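You operate a simulated robot arm through the tools that you are given. There is no shell and no other tool. Be economical: measure what you need, move in short steps, check, and stop when the job is done.

The job below is to be done with a simulated two-armed robot. You get a single attempt, and the scene is never put back.

Task
On the top of the kitting table, fold the flat blue rag in half, so that its two long edges meet.

Only the result counts: the job must be done as asked and must still hold three seconds after the hand-in. Knocking over, shifting, dropping, spilling or breaking anything else fails it. Flat cloth is picked up by pressing the open fingertips on it (5 to 10 N) and closing them slowly along it; thin cloth reads only 2 to 8 mm in the jaws.

Robot
Two 7-joint arms with two-finger parallel grippers on one trunk, on a base that drives. Base frame: it is fixed to the floor where the robot stands at the start and does not move with it; the origin is under the middle of the robot, x ahead of it, y to its left, z up; the surface under the hand at the start is at about z = 800. Lengths are in mm, angles in degrees, forces in N, time in s.
The left shoulder is at the start at [163, 171, 1108], the right one opposite. With the tool pointing down near the work surface each hand reaches from about 480 to 960 mm from the robot's upright axis, wherever it stands, measured 20 degrees to its own side. Places, roughly: top of the kitting table [700, 200, 800]. Payload 4.4 kg a hand.
Tool frame (each hand has its own): the origin (TCP) lies between the finger pads and is the grasp point; the fingertips stand 23 mm ahead of it; z points along the fingers, y is the line along which they close. Largest opening 94 mm; finger width 38, thickness 10; the body of the gripper, 54 by 96 mm, starts 39 mm behind the TCP.
Orientation is that of the tool frame in the base frame, as a unit quaternion [x, y, z, w]. With the fingers straight down and closing along the base's y, the tool's x points along the base's -x, its y along +y and its z along -z.

Tools
- The arms move only by the tool servo_tool. It takes "left_increments", "right_increments" or both (then of equal length, played together; a hand with none holds still); each is a list of rows, each a list of 7 numbers: the shift along the tool's x, y, z in units of 400 mm (1.0 is 400 mm), then the turn, a rotation vector about the tool's x, y, z in units of 180 degrees (1.0 is 180 degrees), then the opening, from 0 (shut) to 1 (fully open). In form: [[tx, ty, tz, ax, ay, az, grip], ...]. A call has 1 to 10 rows; each row is the pose to reach, as a shift and turn from the pose commanded when the call began, along the tool's axes at that moment. A call with a number of a shift or a turn outside -1 to 1 is refused whole. A row lasts 0.2 s, in which the tool goes at most 50 mm and 8.6 degrees; a call with a longer step from one row to the next is refused whole, and so is a gripper value outside its range. Where a pose cannot be reached the arm comes as near as it can. A force on the tool above 40 N (or 10 N above the force at the start of the call, whichever is more), or a blocked arm, ends the call early, and 0.2 s more pass. Each finger travels about 72 mm/s and halts on what it meets, pressing with about 44 N; the grip force reading is that of the motor and also rises with nothing between the fingers. The clock runs only during rows and for 0.2 s after the last one: add rows that repeat a pose to give the fingers time. It gives the time, the measured TCP pose, the force on the tool (base axes), the opening and the grip force at its end, in the units of the frame above (readings bear some noise), with the torque about the TCP (base axes, N m) and any sound that the robot's microphone picked up.
- Cameras (640 x 400 px; columns grow to the right, rows downward): "scene" is now at [269.3, 4.2, 1228.2]; the picture's right is [0.22, -0.97, 0.00], its down [-0.78, -0.18, -0.60] and it looks along [0.59, 0.13, -0.80] (base axes); focal length 256 px, centre (320, 200). "left" rides on the left gripper at [86, -16, -75] in its tool frame; the picture's right is [0.18, 0.98, 0.00], its down [-0.58, 0.11, -0.81] and it looks along [-0.79, 0.15, 0.59] (tool axes); focal length 243 px, centre (320, 200). "right" rides on the right gripper at [86, 16, -74] in its tool frame; the picture's right is [-0.18, 0.98, 0.00], its down [-0.58, -0.11, -0.81] and it looks along [-0.79, -0.15, 0.59] (tool axes); focal length 243 px, centre (320, 200). There is no depth. A picture from a camera that has moved, and an enlarged one, comes with that camera's place and axes in the base frame and with its lens. The place of the scene camera against the robot may be out by one fixed shift of up to 25 mm in any direction.
- capture(camera): a new picture of that camera. It takes no simulated time.
- move_column(by): slides the trunk up (or, below 0, down) by that many mm; the arms and the scene camera ride with it, the base frame stays. It gives what a move gives, with no picture.
- steer(legs): drives the robot by 1 to 6 legs, each [ahead, left, turn to the left] in mm, mm and degrees, along the robot's own axes; the way and the turn of a leg run together, so that a leg with both is an arc; at most 1500 mm and 180 degrees a leg. The arms and the cameras ride along, it lands a little off, and it stops where it bumps. It gives what a move gives.
- turn_head(pan, tilt): turns the head with the scene camera to pan (to the left, within 80 degrees either way) and tilt (down, from -29 to 69), counted from straight ahead of the robot. It gives what a move gives.
- inspect(camera, box): a new picture of the part [left, top, right, bottom] of that camera's present view, enlarged. It takes no simulated time.
- job_done(): hands the job in; it is judged then, once.

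Go step by step. Nothing tells you exact positions but the pictures and the camera data: compare them with the known pose of the tool, close in by small moves and look again before you grip or let go. The budget is 120 turns and 100 pictures, counting those below and the enlarged ones. Unless the task says otherwise, let go and move clear before handing in.

The tools are called after "Emit:" as a command line: name --argument value ..., lists and objects as JSON in quotes. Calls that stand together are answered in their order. servo_tool: Moves the arms, as the interface text tells. Its arguments: {"type":"object","properties":{"left_increments":{"type":"array"},"right_increments":{"type":"array"}},"required":[]} The other tools are called the same way: move_column (by) slides the trunk up or down; steer (legs) drives the base; turn_head (pan, tilt) turns the head that bears the scene camera; capture (camera) takes a picture; inspect (camera, box) takes an enlarged picture of a part of a camera's view; job_done () hands the job in.

At the start:

```text
time_s: 0.0
left_eef_pos: [512.9, 376.3, 985.2]
left_tool_rot: [0.0, 1.0, 0.0, 0.0]
left_wrist_force: [-0.1, -0.3, -0.5]
left_wrist_torque: [0.01, 0.0, 0.0]
left_grip_width: 94.1
left_gripper_force: 0.0
right_eef_pos: [456.6, -50.9, 976.8]
right_tool_rot: [0.001, 1.0, 0.0, 0.0]
right_wrist_force: [-0.5, 0.1, -0.5]
right_wrist_torque: [0.01, -0.01, 0.0]
right_grip_width: 93.9
right_gripper_force: 0.1
trunk travel left (down, up): [-125.0, 263.0]
robot x, y, heading: [-1.9, -3.9, 0.2]
head pan, tilt: [12.9, 53.1]
```

scene: 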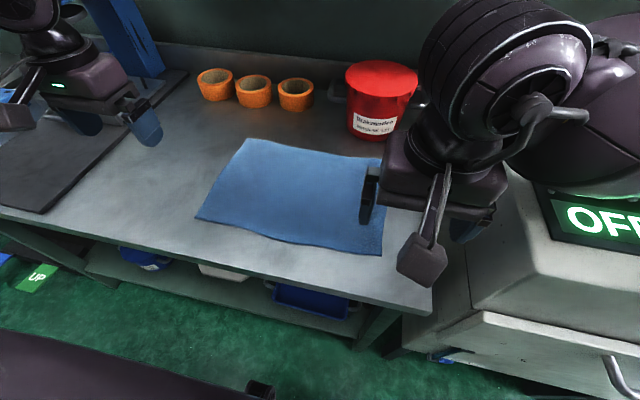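
right: 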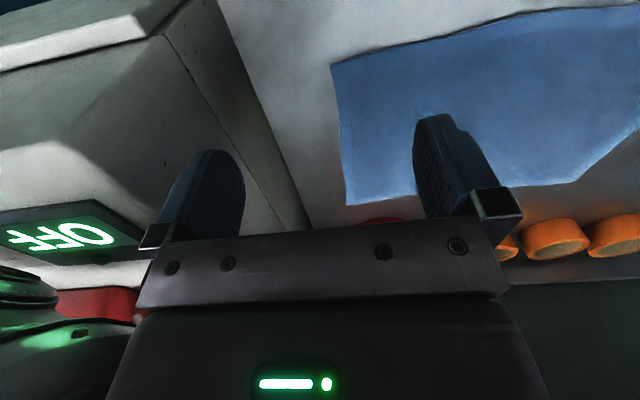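
left: 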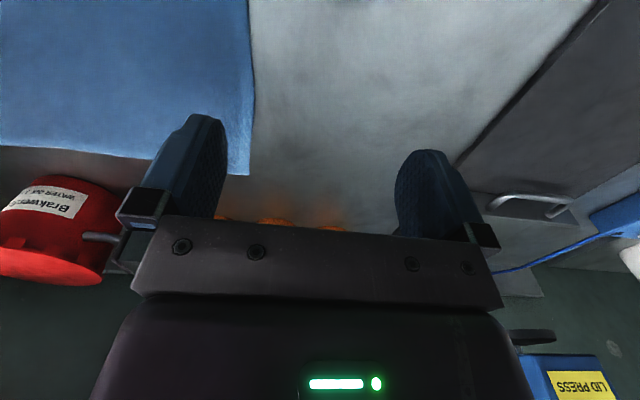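

I see the cloth lying flat at about x 486–733, y −50–302, so its long edges run along y. The red bucket stands about 70 mm beyond the far edge. My plan is to pinch the far edge with both hands and bring it back onto the near edge, so I first back up a little for elbow room.

Emit:
steer --legs '[[-100, 0, 0]]'

```text
time_s: 1.1
left_eef_pos: [412.0, 375.9, 986.0]
left_tool_rot: [-0.001, 1.0, 0.0, 0.001]
left_wrist_force: [-0.6, -0.1, -0.5]
left_wrist_torque: [0.01, -0.05, 0.02]
left_grip_width: 94.3
left_gripper_force: 0.0
right_eef_pos: [357.5, -51.0, 976.5]
right_tool_rot: [-0.001, 1.0, 0.0, -0.001]
right_wrist_force: [0.4, 0.1, 1.4]
right_wrist_torque: [-0.01, -0.02, 0.02]
right_grip_width: 94.1
right_gripper_force: 0.1
trunk travel left (down, up): [-125.0, 263.0]
robot x, y, heading: [-97.9, -0.9, 0.3]
head pan, tilt: [12.9, 53.1]
```

Next I bring both hands over the far edge, staying about 80 mm above the cloth.

Emit:
servo_tool --left_increments '[[-0.096, -0.031, 0.027, 0, 0, 0, 0.9], [-0.193, -0.063, 0.054, 0, 0, 0, 0.8], [-0.289, -0.094, 0.081, 0, 0, 0, 0.7], [-0.385, -0.125, 0.108, 0, 0, 0, 0.6], [-0.481, -0.156, 0.134, 0, 0, 0, 0.5], [-0.578, -0.188, 0.161, 0, 0, 0, 0.4], [-0.674, -0.219, 0.188, 0, 0, 0, 0.27], [-0.77, -0.25, 0.215, 0, 0, 0, 0.27], [-0.77, -0.25, 0.215, 0, 0, 0, 0.27]]' --right_increments '[[-0.113, 0.0075, 0.024, 0, 0, 0, 0.9], [-0.226, 0.015, 0.048, 0, 0, 0, 0.8], [-0.339, 0.0225, 0.071, 0, 0, 0, 0.7], [-0.453, 0.03, 0.095, 0, 0, 0, 0.6], [-0.566, 0.0375, 0.119, 0, 0, 0, 0.5], [-0.679, 0.045, 0.143, 0, 0, 0, 0.4], [-0.792, 0.0525, 0.166, 0, 0, 0, 0.27], [-0.905, 0.06, 0.19, 0, 0, 0, 0.27], [-0.905, 0.06, 0.19, 0, 0, 0, 0.27]]'

Emit:
capture --camera "scene"

Emit:
capture --camera "left"

Emit:
capture --camera "right"

```text
time_s: 3.1
left_eef_pos: [722.8, 274.9, 901.2]
left_tool_rot: [0.001, 1.0, 0.001, 0.0]
left_wrist_force: [-0.2, 0.3, -0.1]
left_wrist_torque: [0.01, -0.01, -0.02]
left_grip_width: 25.6
left_gripper_force: 0.0
right_eef_pos: [717.3, -26.3, 902.3]
right_tool_rot: [-0.001, 1.0, 0.0, 0.001]
right_wrist_force: [0.2, 0.2, 0.7]
right_wrist_torque: [0.01, -0.01, 0.05]
right_grip_width: 25.7
right_gripper_force: 0.1
trunk travel left (down, up): [-125.0, 263.0]
robot x, y, heading: [-93.7, 1.9, 0.0]
head pan, tilt: [12.9, 53.1]
```

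```text
96 pictures are left
camera scene: at [168.6, 4.5, 1228.7], right [0.22, -0.97, 0.0], down [-0.78, -0.18, -0.6], along [0.59, 0.13, -0.8], focal length 256 px, centre (320, 200)
```

scene: 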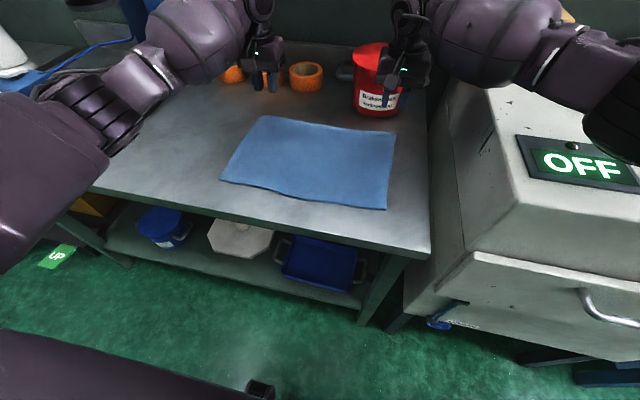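

```text
95 pictures are left
camera left: at [635.6, 258.4, 974.8], right [-0.18, 0.98, 0.0], down [0.58, 0.11, 0.81], along [0.79, 0.15, -0.59], focal length 243 px, centre (320, 200)
```

left: 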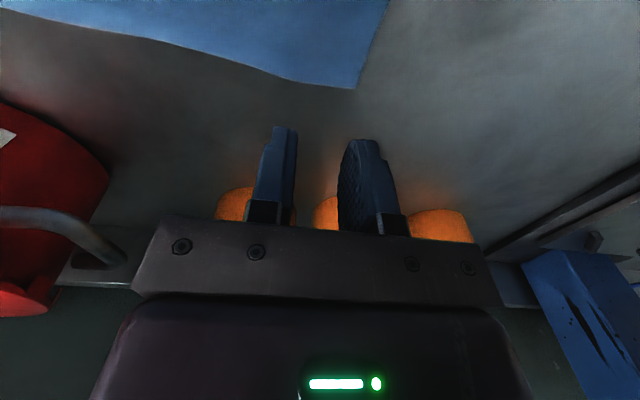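

```text
94 pictures are left
camera right: at [630.1, -11.7, 978.0], right [0.18, 0.98, 0.0], down [0.58, -0.11, 0.81], along [0.79, -0.15, -0.59], focal length 243 px, centre (320, 200)
```

right: 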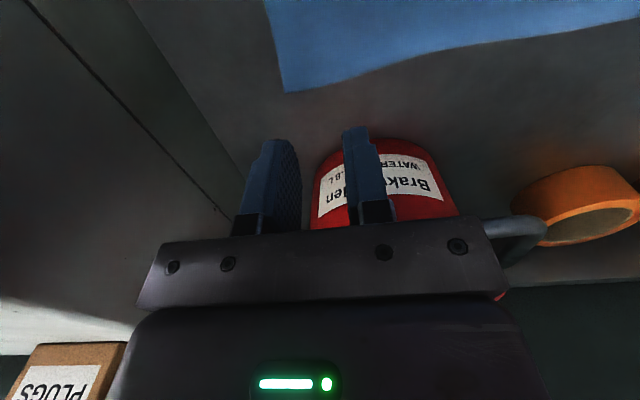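

The far edge is at x≈726 with corners at y≈303 and y≈−57. I'll set the fingers so that about 13 mm of each finger overlaps the edge, and lower to just above the cloth.

Emit:
servo_tool --left_increments '[[-0.023, 0, 0.06, 0, 0, 0, 0.27], [-0.023, 0, 0.12, 0, 0, 0, 0.27], [-0.023, 0, 0.165, 0, 0, 0, 0.27], [-0.023, 0, 0.165, 0, 0, 0, 0.27]]' --right_increments '[[-0.037, 0, 0.06, 0, 0, 0, 0.27], [-0.037, 0, 0.12, 0, 0, 0, 0.27], [-0.037, 0, 0.165, 0, 0, 0, 0.27], [-0.037, 0, 0.165, 0, 0, 0, 0.27]]'

Emit:
capture --camera "left"

Emit:
capture --camera "right"

Emit:
inspect --camera "scene" --box '[210, 30, 450, 180]'

```text
time_s: 3.8
left_eef_pos: [729.1, 274.2, 863.4]
left_tool_rot: [0.001, 1.0, 0.0, 0.002]
left_wrist_force: [0.1, 0.2, -0.5]
left_wrist_torque: [0.01, 0.01, 0.0]
left_grip_width: 25.1
left_gripper_force: 0.1
right_eef_pos: [736.9, -24.5, 882.1]
right_tool_rot: [0.0, 1.0, 0.007, 0.015]
right_wrist_force: [-4.7, -1.1, 34.6]
right_wrist_torque: [0.28, -1.75, 0.03]
right_grip_width: 25.5
right_gripper_force: 0.0
trunk travel left (down, up): [-125.0, 263.0]
robot x, y, heading: [-104.0, 2.0, 0.1]
head pan, tilt: [12.9, 53.1]
stopped in row 2 (right hand): the force on the tool passed its limit at 50 N (the readings are from after the stop); the commanded pose is now the measured one
```

```text
93 pictures are left
camera left: at [642.4, 257.8, 937.2], right [-0.18, 0.98, 0.0], down [0.58, 0.11, 0.81], along [0.8, 0.15, -0.59], focal length 243 px, centre (320, 200)
```

left: 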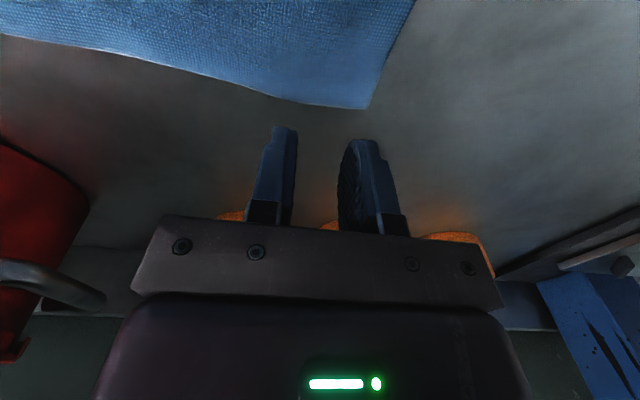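

```text
92 pictures are left
camera right: at [647.1, -10.3, 954.2], right [0.18, 0.98, 0.02], down [0.56, -0.12, 0.82], along [0.81, -0.14, -0.57], focal length 243 px, centre (320, 200)
```

right: 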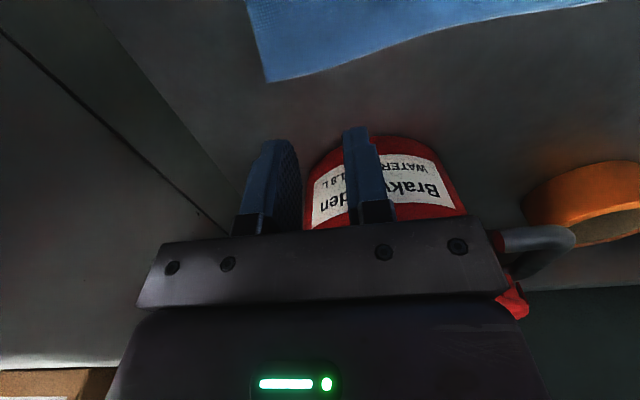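

```text
2.67 times, centred on (330, 105) of scene
camera zoom: at [164.6, 3.6, 1230.4], right [0.22, -0.97, 0.0], down [-0.78, -0.18, -0.6], along [0.59, 0.13, -0.8], focal length 682 px, centre (293, 453)
```

zoom: 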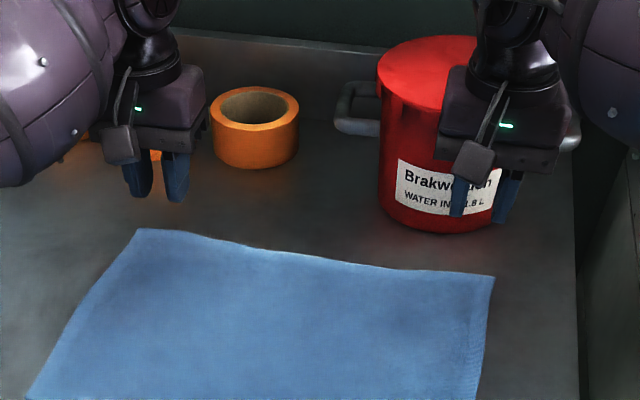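

The right hand's body came down on the bucket's lid, because the bucket is closer and taller than I assumed. I lift straight up and back off, then check whether the bucket has moved.

Emit:
servo_tool --right_increments '[[0, 0, -0.05, 0, 0, 0, 0.27], [0.01, 0, -0.12, 0, 0, 0, 0.27], [0.08, 0, -0.15, 0, 0, 0, 0.27], [0.15, 0, -0.15, 0, 0, 0, 0.27], [0.15, 0, -0.15, 0, 0, 0, 0.27]]' --left_increments '[[0, 0, -0.05, 0, 0, 0, 0.27], [0.01, 0, -0.1, 0, 0, 0, 0.27], [0.08, 0, -0.1, 0, 0, 0, 0.27], [0.11, 0, -0.1, 0, 0, 0, 0.27], [0.11, 0, -0.1, 0, 0, 0, 0.27]]'

Emit:
capture --camera "scene"

Emit:
capture --camera "right"

```text
time_s: 5.0
left_eef_pos: [687.9, 277.0, 896.5]
left_tool_rot: [0.0, 1.0, 0.0, 0.001]
left_wrist_force: [0.6, 0.2, 0.1]
left_wrist_torque: [0.01, 0.03, -0.02]
left_grip_width: 25.3
left_gripper_force: 0.1
right_eef_pos: [675.6, -24.6, 928.4]
right_tool_rot: [0.0, 1.0, 0.003, 0.007]
right_wrist_force: [-0.2, 0.2, 0.3]
right_wrist_torque: [0.0, 0.04, -0.03]
right_grip_width: 25.4
right_gripper_force: 0.1
trunk travel left (down, up): [-125.0, 263.0]
robot x, y, heading: [-99.3, -0.5, 0.2]
head pan, tilt: [12.9, 53.1]
```

```text
90 pictures are left
camera scene: at [169.5, 4.4, 1228.2], right [0.22, -0.97, 0.0], down [-0.78, -0.18, -0.6], along [0.59, 0.13, -0.8], focal length 256 px, centre (320, 200)
```

scene: 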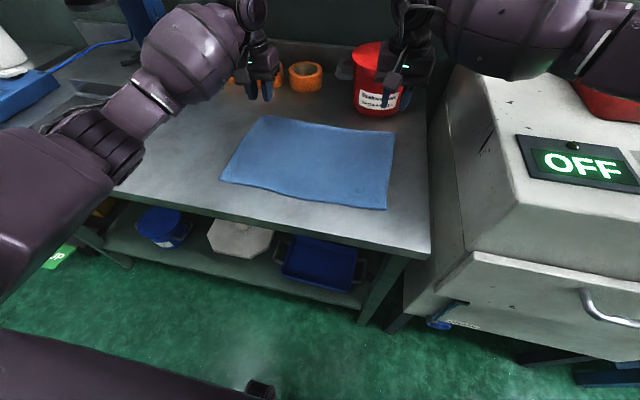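

```text
89 pictures are left
camera right: at [588.0, -10.2, 1001.7], right [0.18, 0.98, 0.01], down [0.57, -0.11, 0.81], along [0.8, -0.15, -0.58], focal length 243 px, centre (320, 200)
```

right: 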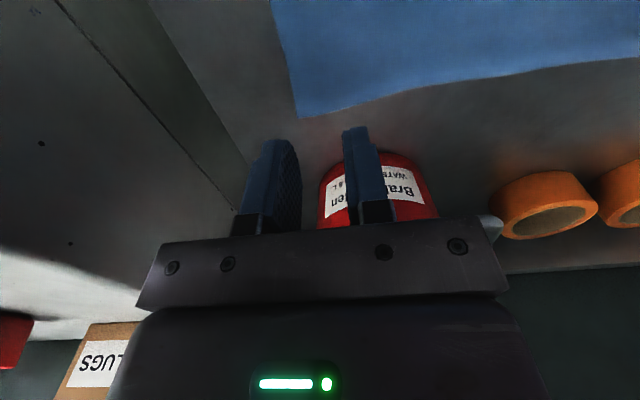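

The bucket looks unmoved. Now I tilt both hands about 28° so the fingers point forward, which keeps the wrists well away from the bucket, and approach the far edge.

Emit:
servo_tool --left_increments '[[0, 0, 0, 0, -0.039, 0, 0.27], [0, 0, 0, 0, -0.078, 0, 0.27], [0, 0, 0, 0, -0.117, 0, 0.27], [-0.02, 0, 0.02, 0, -0.156, 0, 0.27], [-0.06, 0, 0.05, 0, -0.156, 0, 0.27], [-0.06, 0, 0.05, 0, -0.156, 0, 0.27]]' --right_increments '[[0, 0, 0, 0, -0.039, 0, 0.27], [0, 0, 0, 0, -0.078, 0, 0.27], [0, 0, 0, 0, -0.117, 0, 0.27], [-0.03, 0, 0.05, 0, -0.152, 0, 0.27], [-0.09, 0, 0.13, 0, -0.152, 0, 0.27], [-0.09, 0, 0.13, 0, -0.152, 0, 0.27]]'

Emit:
capture --camera "left"

Emit:
capture --camera "right"

Emit:
inspect --camera "scene" --box '[210, 30, 450, 180]'

```text
time_s: 6.3
left_eef_pos: [711.0, 274.7, 880.1]
left_tool_rot: [0.0, 0.97, 0.001, 0.244]
left_wrist_force: [0.6, -0.3, -0.1]
left_wrist_torque: [-0.01, 0.0, 0.0]
left_grip_width: 25.5
left_gripper_force: 0.1
right_eef_pos: [713.2, -24.7, 876.6]
right_tool_rot: [0.0, 0.97, 0.005, 0.244]
right_wrist_force: [0.8, -0.3, 0.8]
right_wrist_torque: [0.01, 0.0, 0.03]
right_grip_width: 25.4
right_gripper_force: 0.1
trunk travel left (down, up): [-125.0, 263.0]
robot x, y, heading: [-96.5, 0.6, -0.2]
head pan, tilt: [12.9, 53.1]
```

```text
88 pictures are left
camera left: at [600.0, 257.6, 903.7], right [-0.16, 0.98, -0.09], down [0.13, 0.11, 0.99], along [0.98, 0.15, -0.15], focal length 243 px, centre (320, 200)
```

left: 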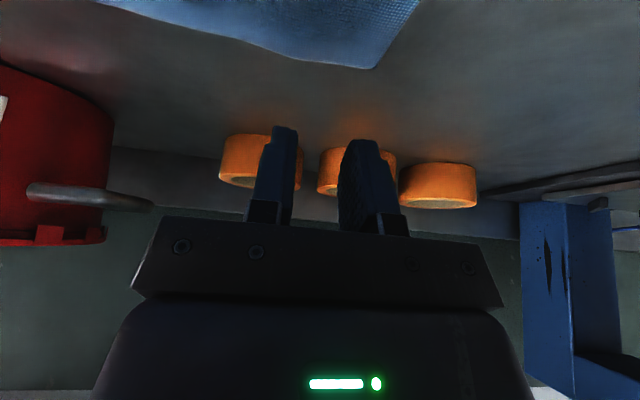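

```text
87 pictures are left
camera right: at [601.1, -9.8, 901.9], right [0.16, 0.98, 0.09], down [0.13, -0.12, 0.98], along [0.98, -0.15, -0.15], focal length 243 px, centre (320, 200)
```

right: 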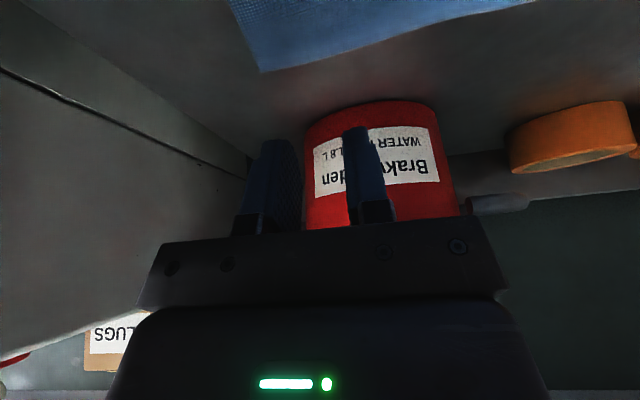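

```text
2.67 times, centred on (330, 105) of scene
camera zoom: at [168.4, 4.3, 1228.8], right [0.22, -0.97, 0.0], down [-0.78, -0.18, -0.6], along [0.59, 0.13, -0.8], focal length 682 px, centre (293, 453)
```

zoom: 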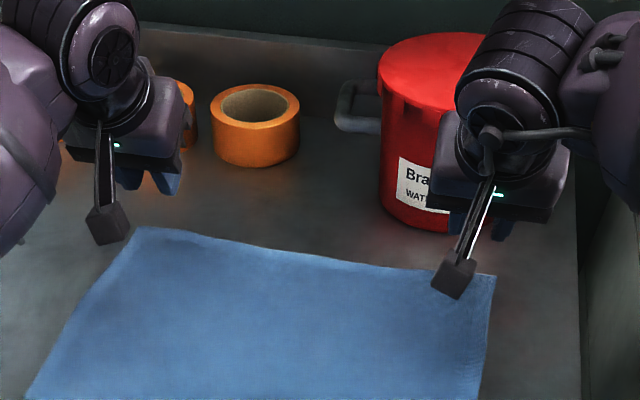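

Both hands are clear of the bucket. I go down to a few millimetres above the cloth edge.

Emit:
servo_tool --left_increments '[[0.007, 0, 0.04, 0, 0, 0, 0.27], [0.014, 0, 0.08, 0, 0, 0, 0.27], [0.0212, 0, 0.1135, 0, 0, 0, 0.27], [0.0212, 0, 0.1135, 0, 0, 0, 0.27]]' --right_increments '[[0.007, 0, 0.035, 0, 0, 0, 0.27], [0.014, 0, 0.07, 0, 0, 0, 0.27], [0.022, 0, 0.1045, 0, 0, 0, 0.27], [0.022, 0, 0.1045, 0, 0, 0, 0.27]]'

Emit:
capture --camera "left"

Emit:
capture --camera "right"

```text
time_s: 7.3
left_eef_pos: [726.4, 276.4, 834.9]
left_tool_rot: [0.001, 0.97, 0.0, 0.242]
left_wrist_force: [-0.3, -0.1, 0.5]
left_wrist_torque: [0.04, -0.01, 0.0]
left_grip_width: 25.3
left_gripper_force: 0.0
right_eef_pos: [725.4, -24.8, 837.0]
right_tool_rot: [0.001, 0.97, 0.004, 0.244]
right_wrist_force: [0.1, 0.3, 0.0]
right_wrist_torque: [-0.01, 0.0, 0.0]
right_grip_width: 25.4
right_gripper_force: 0.0
trunk travel left (down, up): [-125.0, 263.0]
robot x, y, heading: [-98.2, 0.2, -0.1]
head pan, tilt: [12.9, 53.1]
```

```text
85 pictures are left
camera left: at [613.8, 259.5, 858.1], right [-0.16, 0.98, -0.09], down [0.13, 0.11, 0.99], along [0.98, 0.15, -0.15], focal length 243 px, centre (320, 200)
```

left: 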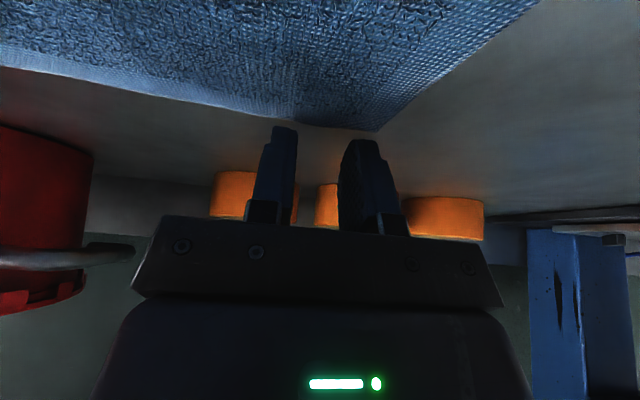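

```text
84 pictures are left
camera right: at [613.4, -10.0, 860.9], right [0.16, 0.98, 0.09], down [0.13, -0.12, 0.98], along [0.98, -0.15, -0.15], focal length 243 px, centre (320, 200)
```

right: 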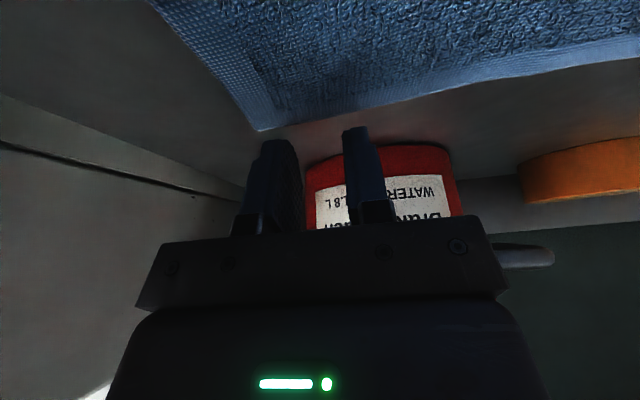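

The tips are just over the edge. I shift 4 mm inward and lower a little at a time until I feel contact.

Emit:
servo_tool --left_increments '[[0.0147, 0, 0.0063, 0, 0, 0, 0.27], [0.0147, 0, 0.0063, 0, 0, 0, 0.27]]' --right_increments '[[0.0147, 0, 0.0063, 0, 0, 0, 0.27], [0.0147, 0, 0.0063, 0, 0, 0, 0.27]]'

```text
time_s: 8.0
left_eef_pos: [721.4, 277.4, 830.7]
left_tool_rot: [0.0, 0.97, 0.0, 0.245]
left_wrist_force: [2.2, 0.6, 7.5]
left_wrist_torque: [-0.01, 0.02, -0.01]
left_grip_width: 25.4
left_gripper_force: 0.0
right_eef_pos: [722.4, -24.9, 833.6]
right_tool_rot: [0.001, 0.97, 0.003, 0.245]
right_wrist_force: [0.2, 0.3, 1.1]
right_wrist_torque: [0.0, 0.0, -0.02]
right_grip_width: 25.2
right_gripper_force: 0.0
trunk travel left (down, up): [-125.0, 263.0]
robot x, y, heading: [-100.6, -2.4, -0.3]
head pan, tilt: [12.9, 53.1]
```

The left tips press with 7.5 N and the right ones barely touch, so I lower the right hand by 2 mm.

Emit:
servo_tool --right_increments '[[0.0022, 0, 0.004, 0, 0, 0, 0.27], [0.0022, 0, 0.004, 0, 0, 0, 0.27]]'

Emit:
capture --camera "left"

Emit:
capture --camera "right"

```text
time_s: 8.6
left_eef_pos: [720.7, 277.0, 832.0]
left_tool_rot: [0.0, 0.97, 0.0, 0.245]
left_wrist_force: [3.1, -0.5, 11.6]
left_wrist_torque: [0.01, 0.01, -0.02]
left_grip_width: 25.1
left_gripper_force: 0.0
right_eef_pos: [720.6, -23.7, 832.0]
right_tool_rot: [0.0, 0.969, 0.004, 0.245]
right_wrist_force: [1.9, 0.3, 6.1]
right_wrist_torque: [-0.03, 0.0, 0.02]
right_grip_width: 25.5
right_gripper_force: 0.0
trunk travel left (down, up): [-125.0, 263.0]
robot x, y, heading: [-101.2, 1.0, 0.1]
head pan, tilt: [12.9, 53.1]
```

```text
83 pictures are left
camera left: at [609.3, 259.2, 855.7], right [-0.16, 0.98, -0.09], down [0.13, 0.11, 0.99], along [0.98, 0.15, -0.15], focal length 243 px, centre (320, 200)
```

left: 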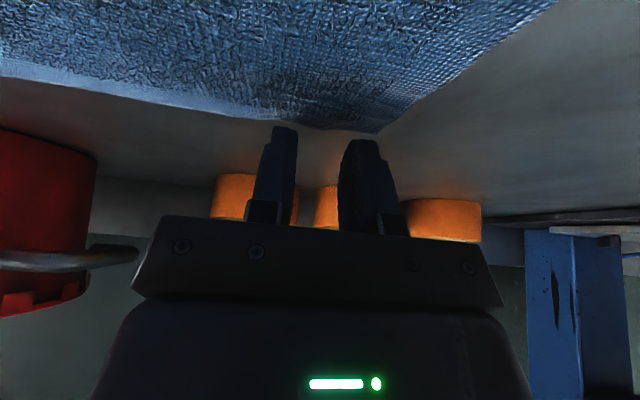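

```text
82 pictures are left
camera right: at [608.5, -10.1, 856.5], right [0.16, 0.98, 0.1], down [0.13, -0.12, 0.98], along [0.98, -0.15, -0.14], focal length 243 px, centre (320, 200)
```

right: 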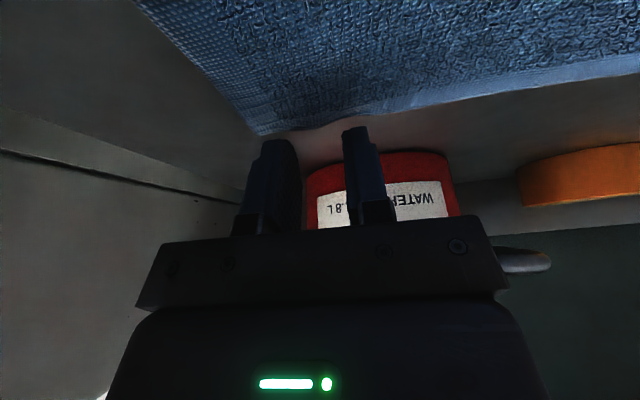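

The tips seem to overlap the edge by only about 3 mm, so I hop 8 mm further in and press again.

Emit:
servo_tool --left_increments '[[0.0029, 0, -0.0157, 0, 0, 0, 0.27], [0.0117, 0, -0.0205, 0, 0, 0, 0.27], [0.017, 0, -0.0107, 0, 0, 0, 0.27], [0.017, 0, -0.0107, 0, 0, 0, 0.27]]' --right_increments '[[0.0029, 0, -0.0157, 0, 0, 0, 0.27], [0.0117, 0, -0.0205, 0, 0, 0, 0.27], [0.0176, 0, -0.0095, 0, 0, 0, 0.27], [0.0176, 0, -0.0095, 0, 0, 0, 0.27]]'

Emit:
inspect --camera "left" --box '[200, 60, 440, 210]'

Emit:
inspect --camera "right" --box '[200, 60, 440, 210]'

```text
time_s: 9.6
left_eef_pos: [713.7, 275.7, 830.9]
left_tool_rot: [0.0, 0.97, 0.001, 0.244]
left_wrist_force: [-0.6, 0.8, 7.3]
left_wrist_torque: [0.02, 0.08, 0.0]
left_grip_width: 25.6
left_gripper_force: 0.0
right_eef_pos: [713.2, -24.8, 831.7]
right_tool_rot: [0.002, 0.969, 0.003, 0.245]
right_wrist_force: [0.0, -0.8, 7.2]
right_wrist_torque: [-0.1, 0.02, -0.01]
right_grip_width: 25.5
right_gripper_force: 0.2
trunk travel left (down, up): [-125.0, 263.0]
robot x, y, heading: [-99.2, 1.9, 0.1]
head pan, tilt: [12.9, 53.1]
```

```text
2.67 times, centred on (320, 135) of left
camera zoom: at [601.5, 258.9, 856.0], right [-0.16, 0.98, -0.09], down [0.13, 0.11, 0.99], along [0.98, 0.15, -0.15], focal length 647 px, centre (320, 373)
```

zoom: 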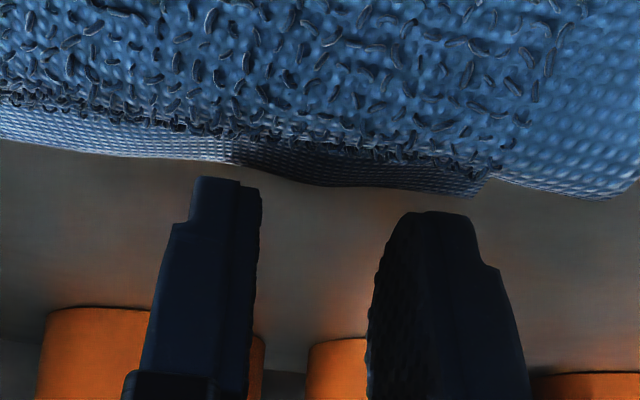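

```text
2.67 times, centred on (320, 135) of right
camera zoom: at [600.5, -10.3, 856.4], right [0.16, 0.98, 0.09], down [0.13, -0.12, 0.98], along [0.98, -0.15, -0.14], focal length 647 px, centre (320, 373)
```

zoom: 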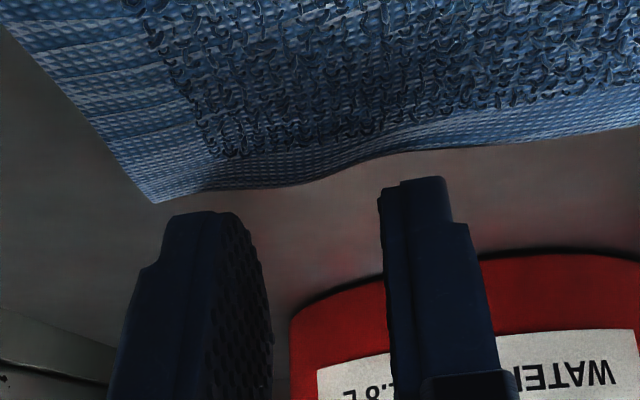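

The tips landed just beyond the edge and nudged it back a few millimetres. I lift clear, shift 16 mm inward and look again before pressing.

Emit:
servo_tool --left_increments '[[-0.0177, 0, -0.033, 0, 0, 0, 0.27], [0.0175, 0, -0.052, 0, 0, 0, 0.27], [0.0175, 0, -0.052, 0, 0, 0, 0.27]]' --right_increments '[[-0.0177, 0, -0.033, 0, 0, 0, 0.27], [0.0175, 0, -0.052, 0, 0, 0, 0.27], [0.0175, 0, -0.052, 0, 0, 0, 0.27]]'

Emit:
capture --camera "left"

Emit:
capture --camera "right"

Emit:
inspect --camera "scene" --box '[210, 60, 450, 210]'

```text
time_s: 10.3
left_eef_pos: [698.4, 277.4, 842.9]
left_tool_rot: [0.0, 0.97, 0.0, 0.242]
left_wrist_force: [0.1, 0.1, -1.3]
left_wrist_torque: [0.0, -0.02, -0.01]
left_grip_width: 25.3
left_gripper_force: 0.1
right_eef_pos: [697.3, -26.2, 842.9]
right_tool_rot: [0.001, 0.97, 0.002, 0.242]
right_wrist_force: [-0.2, 0.2, 0.3]
right_wrist_torque: [-0.02, -0.01, -0.03]
right_grip_width: 25.1
right_gripper_force: 0.1
trunk travel left (down, up): [-125.0, 263.0]
robot x, y, heading: [-100.1, 0.3, 0.1]
head pan, tilt: [12.9, 53.1]
```

```text
79 pictures are left
camera left: at [586.3, 259.4, 868.0], right [-0.16, 0.98, -0.09], down [0.13, 0.11, 0.98], along [0.98, 0.15, -0.15], focal length 243 px, centre (320, 200)
```

left: 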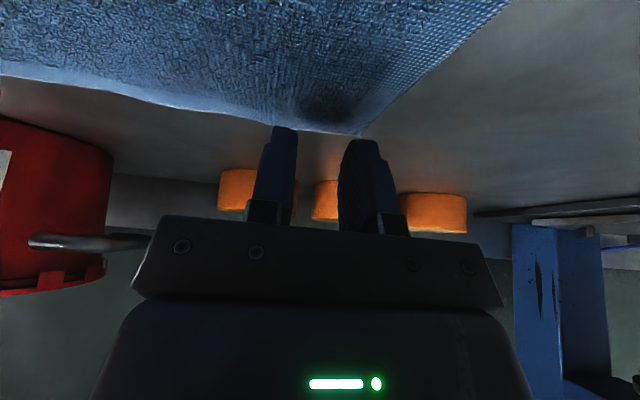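

```text
78 pictures are left
camera right: at [585.6, -10.9, 868.5], right [0.16, 0.98, 0.09], down [0.13, -0.12, 0.98], along [0.98, -0.15, -0.15], focal length 243 px, centre (320, 200)
```

right: 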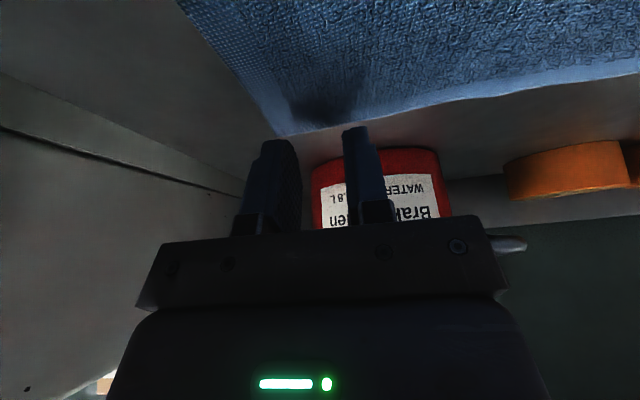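

```text
2.67 times, centred on (330, 135) of scene
camera zoom: at [169.7, 4.3, 1228.0], right [0.22, -0.97, 0.0], down [-0.78, -0.18, -0.6], along [0.59, 0.13, -0.8], focal length 682 px, centre (293, 373)
```

zoom: 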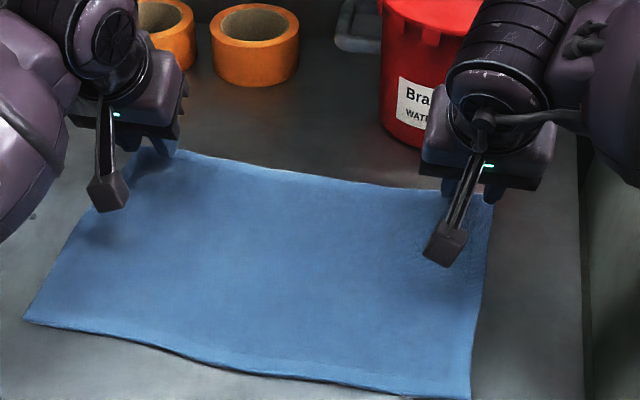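

The shadow of the fingers now falls on the cloth about 15–20 mm inside the edge. I lower straight down to contact.

Emit:
servo_tool --left_increments '[[0.007, 0, 0.013, 0, 0, 0, 0.27], [0.0118, 0, 0.022, 0, 0, 0, 0.27], [0.0118, 0, 0.022, 0, 0, 0, 0.27]]' --right_increments '[[0.007, 0, 0.013, 0, 0, 0, 0.27], [0.0118, 0, 0.022, 0, 0, 0, 0.27], [0.0118, 0, 0.022, 0, 0, 0, 0.27]]'

Emit:
inspect --camera "left" --box '[200, 60, 440, 210]'

Emit:
inspect --camera "right" --box '[200, 60, 440, 210]'

```text
time_s: 11.2
left_eef_pos: [699.8, 276.8, 835.2]
left_tool_rot: [0.0, 0.97, 0.0, 0.243]
left_wrist_force: [0.5, 0.6, 0.3]
left_wrist_torque: [0.0, 0.0, -0.03]
left_grip_width: 25.6
left_gripper_force: 0.2
right_eef_pos: [697.5, -25.4, 834.6]
right_tool_rot: [0.001, 0.97, 0.003, 0.244]
right_wrist_force: [1.1, -0.2, 0.7]
right_wrist_torque: [0.02, 0.01, -0.02]
right_grip_width: 25.3
right_gripper_force: 0.0
trunk travel left (down, up): [-125.0, 263.0]
robot x, y, heading: [-99.2, 0.7, -0.1]
head pan, tilt: [12.9, 53.1]
```

```text
2.67 times, centred on (320, 135) of left
camera zoom: at [586.8, 259.3, 859.3], right [-0.16, 0.98, -0.09], down [0.13, 0.11, 0.99], along [0.98, 0.15, -0.15], focal length 647 px, centre (320, 373)
```

zoom: 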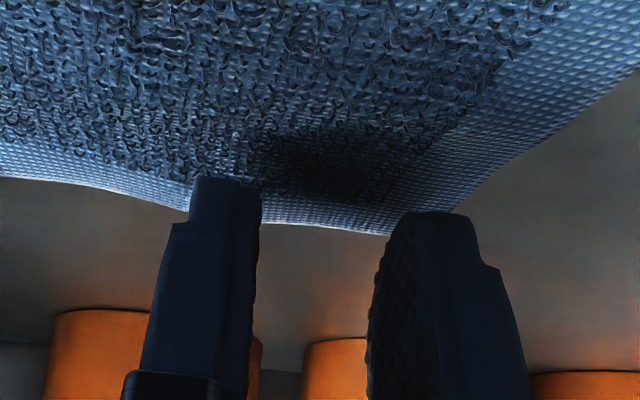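

```text
2.67 times, centred on (320, 135) of right
camera zoom: at [585.6, -10.7, 859.2], right [0.16, 0.98, 0.09], down [0.13, -0.12, 0.98], along [0.98, -0.15, -0.15], focal length 647 px, centre (320, 373)
```

zoom: 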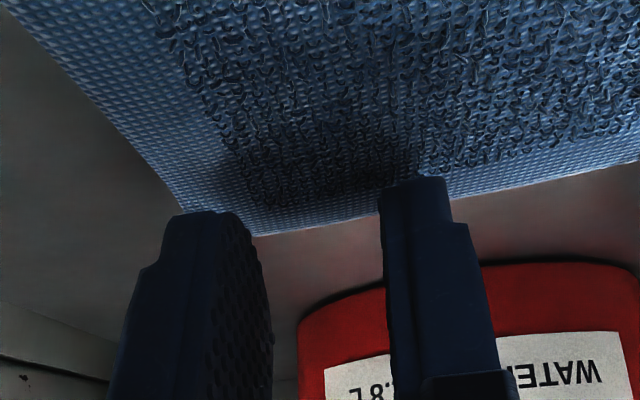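

The outer fingers are very near the corners' sides, so I shift 7 mm inward along the edge and 4 mm more in x while pressing down.

Emit:
servo_tool --left_increments '[[0.0088, -0.0175, -0.0047, 0, 0, 0, 0.27], [0.0147, -0.0175, 0.0063, 0, 0, 0, 0.27], [0.0147, -0.0175, 0.0063, 0, 0, 0, 0.27]]' --right_increments '[[0.0088, 0.0175, -0.0047, 0, 0, 0, 0.27], [0.0147, 0.0175, 0.0063, 0, 0, 0, 0.27], [0.0147, 0.0175, 0.0063, 0, 0, 0, 0.27]]'

Emit:
inspect --camera "left" --box '[200, 60, 440, 210]'

Emit:
inspect --camera "right" --box '[200, 60, 440, 210]'

```text
time_s: 11.9
left_eef_pos: [693.1, 269.0, 832.2]
left_tool_rot: [0.001, 0.97, 0.0, 0.245]
left_wrist_force: [1.3, 0.5, 4.7]
left_wrist_torque: [0.03, -0.01, 0.0]
left_grip_width: 25.2
left_gripper_force: 0.1
right_eef_pos: [693.4, -18.5, 832.7]
right_tool_rot: [0.001, 0.969, 0.004, 0.246]
right_wrist_force: [0.4, 1.1, 6.5]
right_wrist_torque: [0.04, 0.05, -0.02]
right_grip_width: 25.4
right_gripper_force: 0.0
trunk travel left (down, up): [-125.0, 263.0]
robot x, y, heading: [-99.0, 0.1, 0.1]
head pan, tilt: [12.9, 53.1]
```

```text
2.67 times, centred on (320, 135) of left
camera zoom: at [581.7, 251.6, 856.1], right [-0.16, 0.98, -0.09], down [0.13, 0.11, 0.99], along [0.98, 0.15, -0.15], focal length 647 px, centre (320, 373)
```

zoom: 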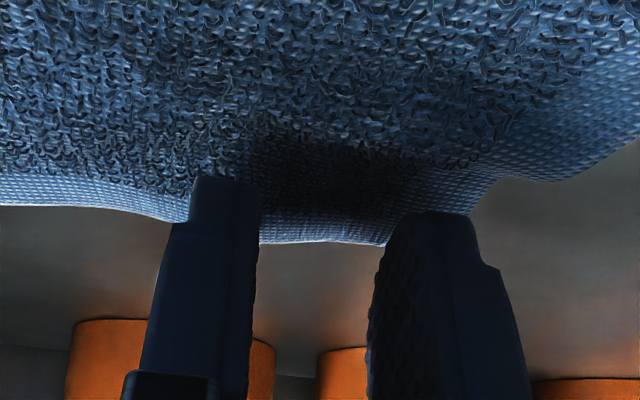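

```text
2.67 times, centred on (320, 135) of right
camera zoom: at [581.1, -3.3, 856.6], right [0.16, 0.98, 0.1], down [0.13, -0.12, 0.98], along [0.98, -0.15, -0.14], focal length 647 px, centre (320, 373)
```

zoom: 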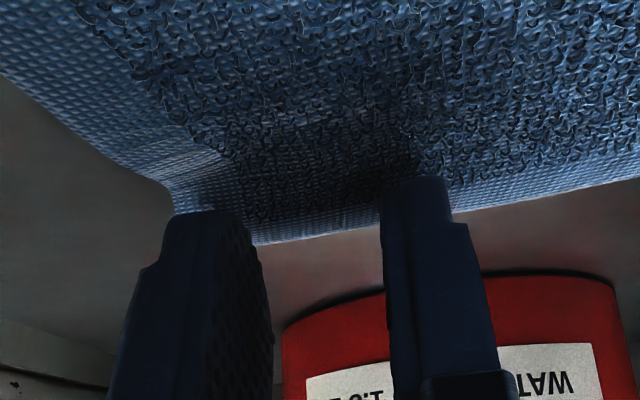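

The tips now press on the cloth about 10 mm inside the edge with 5–6 N each. I close slowly while easing the hands slightly toward each other.

Emit:
servo_tool --left_increments '[[0, -0.003, 0, 0, 0, 0, 0.235], [0, -0.006, 0, 0, 0, 0, 0.2], [0, -0.009, 0, 0, 0, 0, 0.165], [0, -0.012, 0, 0, 0, 0, 0.13], [0, -0.015, 0, 0, 0, 0, 0.1], [0, -0.018, 0, 0, 0, 0, 0.07], [0, -0.02, 0, 0, 0, 0, 0.04], [0, -0.02, 0, 0, 0, 0, 0.01], [0, -0.02, 0, 0, 0, 0, 0], [0, -0.02, 0, 0, 0, 0, 0]]' --right_increments '[[0, 0.003, 0, 0, 0, 0, 0.235], [0, 0.006, 0, 0, 0, 0, 0.2], [0, 0.009, 0, 0, 0, 0, 0.165], [0, 0.012, 0, 0, 0, 0, 0.13], [0, 0.015, 0, 0, 0, 0, 0.1], [0, 0.018, 0, 0, 0, 0, 0.07], [0, 0.02, 0, 0, 0, 0, 0.04], [0, 0.02, 0, 0, 0, 0, 0.01], [0, 0.02, 0, 0, 0, 0, 0], [0, 0.02, 0, 0, 0, 0, 0]]'

Emit:
inspect --camera "left" --box '[200, 60, 440, 210]'

Emit:
inspect --camera "right" --box '[200, 60, 440, 210]'

```text
time_s: 14.2
left_eef_pos: [692.7, 260.7, 831.1]
left_tool_rot: [0.0, 0.97, -0.001, 0.243]
left_wrist_force: [-0.8, 1.0, 10.9]
left_wrist_torque: [0.09, 0.07, 0.03]
left_grip_width: 3.2
left_gripper_force: 44.1
right_eef_pos: [691.9, -9.8, 831.4]
right_tool_rot: [0.0, 0.969, 0.004, 0.245]
right_wrist_force: [1.8, 1.5, 12.1]
right_wrist_torque: [0.03, 0.02, -0.01]
right_grip_width: 3.0
right_gripper_force: 43.6
trunk travel left (down, up): [-125.0, 263.0]
robot x, y, heading: [-103.2, -1.1, -0.0]
head pan, tilt: [12.9, 53.1]
```

```text
2.67 times, centred on (320, 135) of left
camera zoom: at [581.1, 243.4, 855.8], right [-0.16, 0.98, -0.09], down [0.13, 0.11, 0.99], along [0.98, 0.15, -0.15], focal length 647 px, centre (320, 373)
```

zoom: 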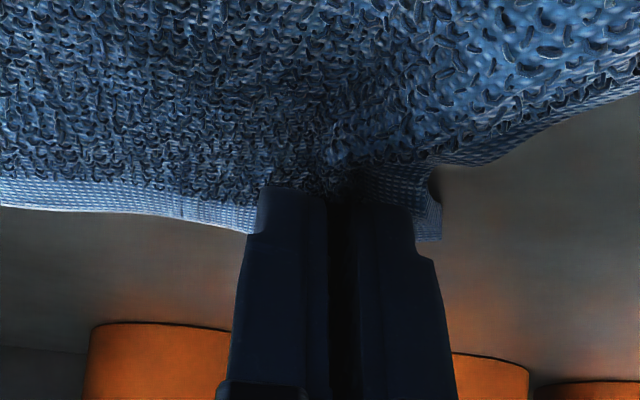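

```text
2.67 times, centred on (320, 135) of right
camera zoom: at [579.8, 5.0, 856.4], right [0.16, 0.98, 0.09], down [0.13, -0.12, 0.98], along [0.98, -0.15, -0.15], focal length 647 px, centre (320, 373)
```

zoom: 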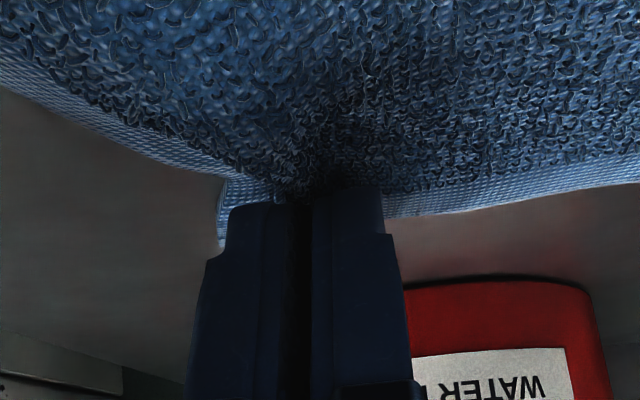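

Both jaws read about 3 mm, so the cloth is held. I lift 40 mm and move slightly back to test the hold.

Emit:
servo_tool --left_increments '[[-0.016, 0, -0.03, 0, 0, 0, 0], [-0.025, 0, -0.065, 0, 0, 0, 0], [-0.025, 0, -0.1, 0, 0, 0, 0], [-0.025, 0, -0.1, 0, 0, 0, 0]]' --right_increments '[[-0.016, 0, -0.03, 0, 0, 0, 0], [-0.025, 0, -0.065, 0, 0, 0, 0], [-0.025, 0, -0.1, 0, 0, 0, 0], [-0.025, 0, -0.1, 0, 0, 0, 0]]'

Emit:
capture --camera "scene"

Emit:
capture --camera "left"

Emit:
capture --camera "right"

```text
time_s: 15.2
left_eef_pos: [683.8, 260.6, 868.4]
left_tool_rot: [0.0, 0.97, 0.0, 0.242]
left_wrist_force: [-0.6, -0.3, -1.0]
left_wrist_torque: [0.04, 0.03, 0.03]
left_grip_width: 2.7
left_gripper_force: 43.9
right_eef_pos: [682.6, -11.0, 868.2]
right_tool_rot: [0.002, 0.97, 0.003, 0.243]
right_wrist_force: [-0.9, 0.4, 0.1]
right_wrist_torque: [0.0, -0.01, 0.02]
right_grip_width: 2.9
right_gripper_force: 44.5
trunk travel left (down, up): [-125.0, 263.0]
robot x, y, heading: [-98.1, -0.8, 0.1]
head pan, tilt: [12.9, 53.1]
```

```text
70 pictures are left
camera scene: at [169.8, 4.4, 1228.0], right [0.22, -0.97, 0.0], down [-0.78, -0.18, -0.6], along [0.59, 0.13, -0.8], focal length 256 px, centre (320, 200)
```

scene: 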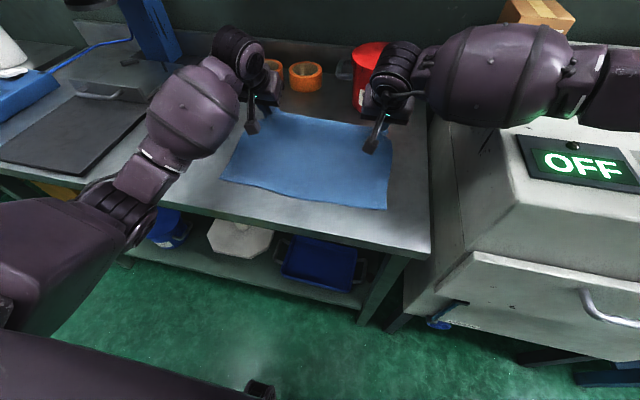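

```text
69 pictures are left
camera left: at [572.5, 244.0, 893.5], right [-0.16, 0.98, -0.09], down [0.13, 0.11, 0.98], along [0.98, 0.15, -0.15], focal length 243 px, centre (320, 200)
```

left: 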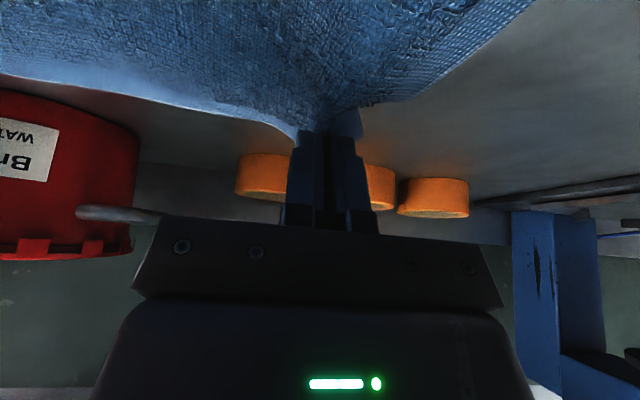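

```text
68 pictures are left
camera right: at [571.0, 4.4, 892.7], right [0.16, 0.98, 0.09], down [0.13, -0.12, 0.98], along [0.98, -0.15, -0.15], focal length 243 px, centre (320, 200)
```

right: 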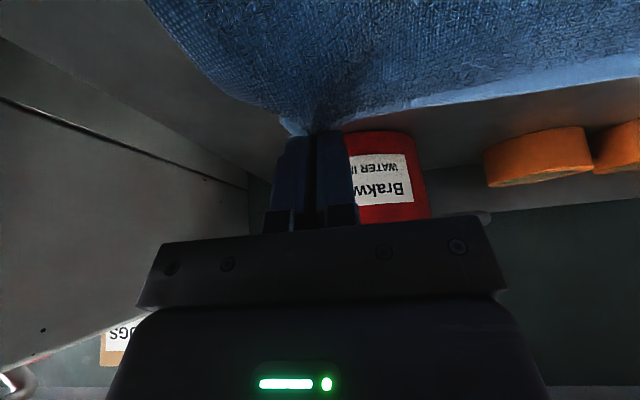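

Both corners hold. I carry the edge up and back over the middle of the cloth in an arc, stopping at the top to look.

Emit:
servo_tool --left_increments '[[-0.007, 0, -0.03, 0, 0, 0, 0], [-0.013, 0.005, -0.061, 0, 0, 0, 0], [-0.002, 0.005, -0.101, 0, 0, 0, 0], [0.009, 0.01, -0.141, 0, 0, 0, 0], [0.031, 0.01, -0.176, 0, 0, 0, 0], [0.054, 0.01, -0.211, 0, 0, 0, 0], [0.084, 0.01, -0.236, 0, -0.005, 0, 0], [0.114, 0.01, -0.26, 0, -0.011, 0, 0], [0.114, 0.01, -0.26, 0, -0.011, 0, 0]]' --right_increments '[[-0.007, 0, -0.03, 0, 0, 0, 0], [-0.013, -0.005, -0.061, 0, 0, 0, 0], [-0.002, -0.005, -0.101, 0, 0, 0, 0], [0.009, -0.01, -0.141, 0, 0, 0, 0], [0.031, -0.01, -0.176, 0, 0, 0, 0], [0.054, -0.01, -0.211, 0, 0, 0, 0], [0.084, -0.01, -0.236, 0, -0.005, 0, 0], [0.114, -0.01, -0.26, 0, -0.011, 0, 0], [0.114, -0.01, -0.26, 0, -0.011, 0, 0]]'

Emit:
capture --camera "scene"

Emit:
capture --camera "left"

```text
time_s: 17.1
left_eef_pos: [595.1, 266.0, 940.2]
left_tool_rot: [0.0, 0.966, 0.0, 0.26]
left_wrist_force: [0.0, -0.3, 0.0]
left_wrist_torque: [0.0, -0.01, 0.03]
left_grip_width: 3.0
left_gripper_force: 44.2
right_eef_pos: [594.6, -14.0, 939.7]
right_tool_rot: [0.001, 0.965, 0.004, 0.261]
right_wrist_force: [0.7, 0.3, 0.0]
right_wrist_torque: [0.02, -0.04, 0.0]
right_grip_width: 3.0
right_gripper_force: 44.5
trunk travel left (down, up): [-125.0, 263.0]
robot x, y, heading: [-97.2, 1.7, -0.0]
head pan, tilt: [12.9, 53.1]
```

```text
67 pictures are left
camera scene: at [169.7, 4.3, 1228.1], right [0.22, -0.97, 0.0], down [-0.78, -0.18, -0.6], along [0.59, 0.13, -0.8], focal length 256 px, centre (320, 200)
```

scene: 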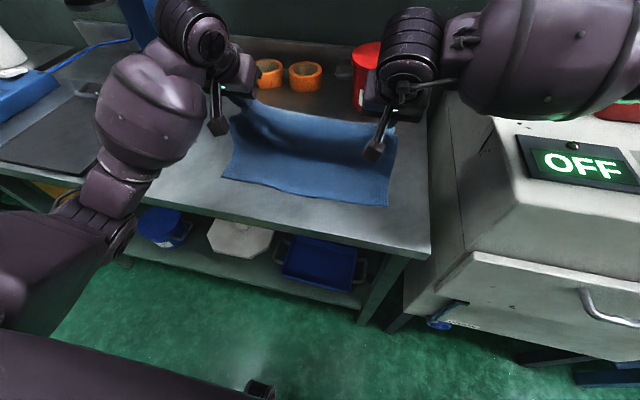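

```text
66 pictures are left
camera left: at [482.7, 249.4, 961.1], right [-0.16, 0.98, -0.09], down [0.1, 0.11, 0.99], along [0.98, 0.15, -0.12], focal length 243 px, centre (320, 200)
```

left: 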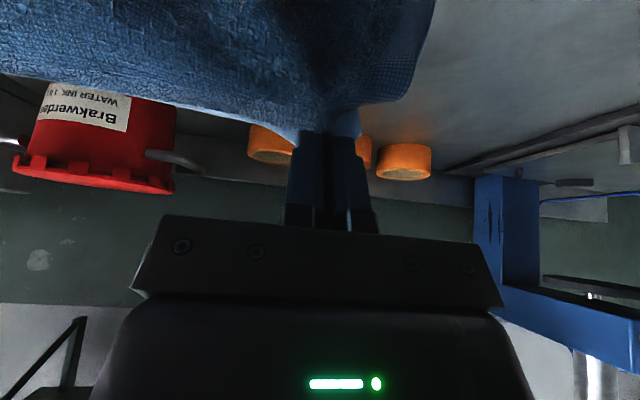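

The fold is forming cleanly. I continue the arc down toward the near edge and stop about 50 mm above the table to measure where the near edge really is.

Emit:
servo_tool --left_increments '[[0.04, 0, -0.01, 0, -0.008, 0, 0], [0.079, 0, -0.02, 0, -0.0155, 0, 0], [0.116, 0, -0.0185, 0, -0.024, 0, 0], [0.1535, 0, -0.017, 0, -0.032, 0, 0], [0.189, 0, -0.008, 0, -0.04, 0, 0], [0.225, 0, 0.002, 0, -0.049, 0, 0], [0.256, 0, 0.014, 0, -0.057, 0, 0], [0.288, 0, 0.026, 0, -0.0656, 0, 0], [0.288, 0, 0.026, 0, -0.0656, 0, 0]]' --right_increments '[[0.04, 0, -0.01, 0, -0.008, 0, 0], [0.079, 0, -0.02, 0, -0.0155, 0, 0], [0.116, 0, -0.0185, 0, -0.024, 0, 0], [0.1535, 0, -0.017, 0, -0.032, 0, 0], [0.189, 0, -0.008, 0, -0.04, 0, 0], [0.225, 0, 0.002, 0, -0.049, 0, 0], [0.256, 0, 0.014, 0, -0.057, 0, 0], [0.288, 0, 0.026, 0, -0.0656, 0, 0], [0.288, 0, 0.026, 0, -0.0656, 0, 0]]'

Emit:
capture --camera "scene"

Emit:
capture --camera "left"

Emit:
capture --camera "right"

```text
time_s: 19.1
left_eef_pos: [499.6, 266.2, 873.0]
left_tool_rot: [0.0, 0.934, 0.001, 0.358]
left_wrist_force: [0.1, -1.6, -1.0]
left_wrist_torque: [-0.01, 0.01, 0.02]
left_grip_width: 3.1
left_gripper_force: 43.9
right_eef_pos: [500.2, -14.8, 873.5]
right_tool_rot: [0.002, 0.934, 0.003, 0.358]
right_wrist_force: [-0.7, 1.6, 0.8]
right_wrist_torque: [0.04, 0.0, 0.0]
right_grip_width: 3.0
right_gripper_force: 44.0
trunk travel left (down, up): [-125.0, 263.0]
robot x, y, heading: [-99.3, 0.2, 0.3]
head pan, tilt: [12.9, 53.1]
```

```text
65 pictures are left
camera scene: at [169.3, 4.3, 1228.3], right [0.22, -0.97, 0.0], down [-0.78, -0.18, -0.6], along [0.59, 0.13, -0.8], focal length 256 px, centre (320, 200)
```

scene: 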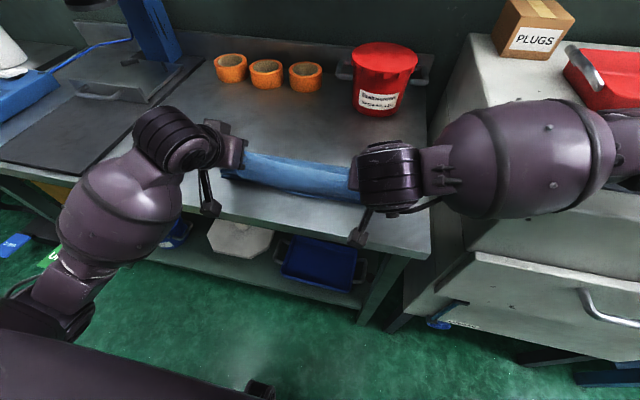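

```text
64 pictures are left
camera left: at [385.9, 248.1, 870.3], right [-0.14, 0.98, -0.12], down [-0.11, 0.11, 0.99], along [0.98, 0.15, 0.09], focal length 243 px, centre (320, 200)
```

left: 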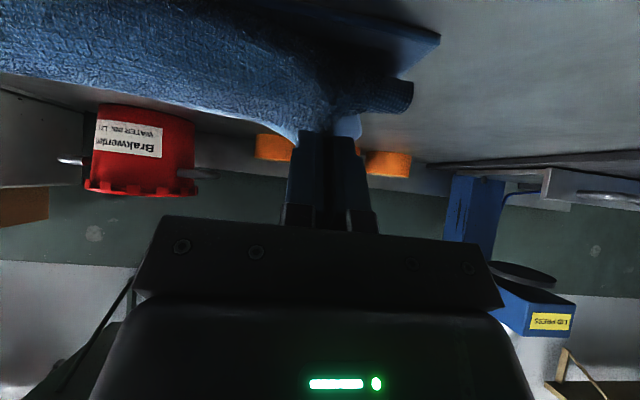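

```text
63 pictures are left
camera right: at [384.6, -0.4, 871.1], right [0.14, 0.98, 0.13], down [-0.11, -0.12, 0.99], along [0.98, -0.15, 0.09], focal length 243 px, centre (320, 200)
```

right: 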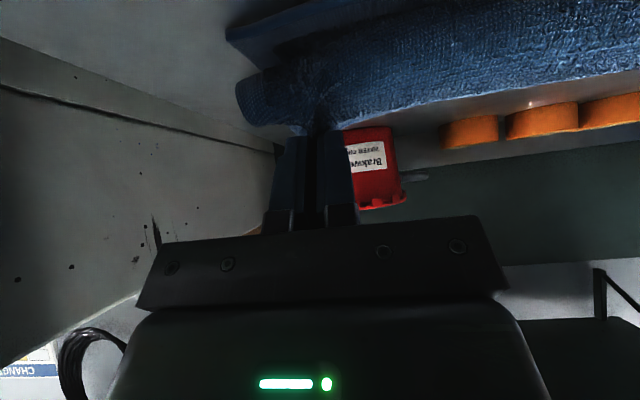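

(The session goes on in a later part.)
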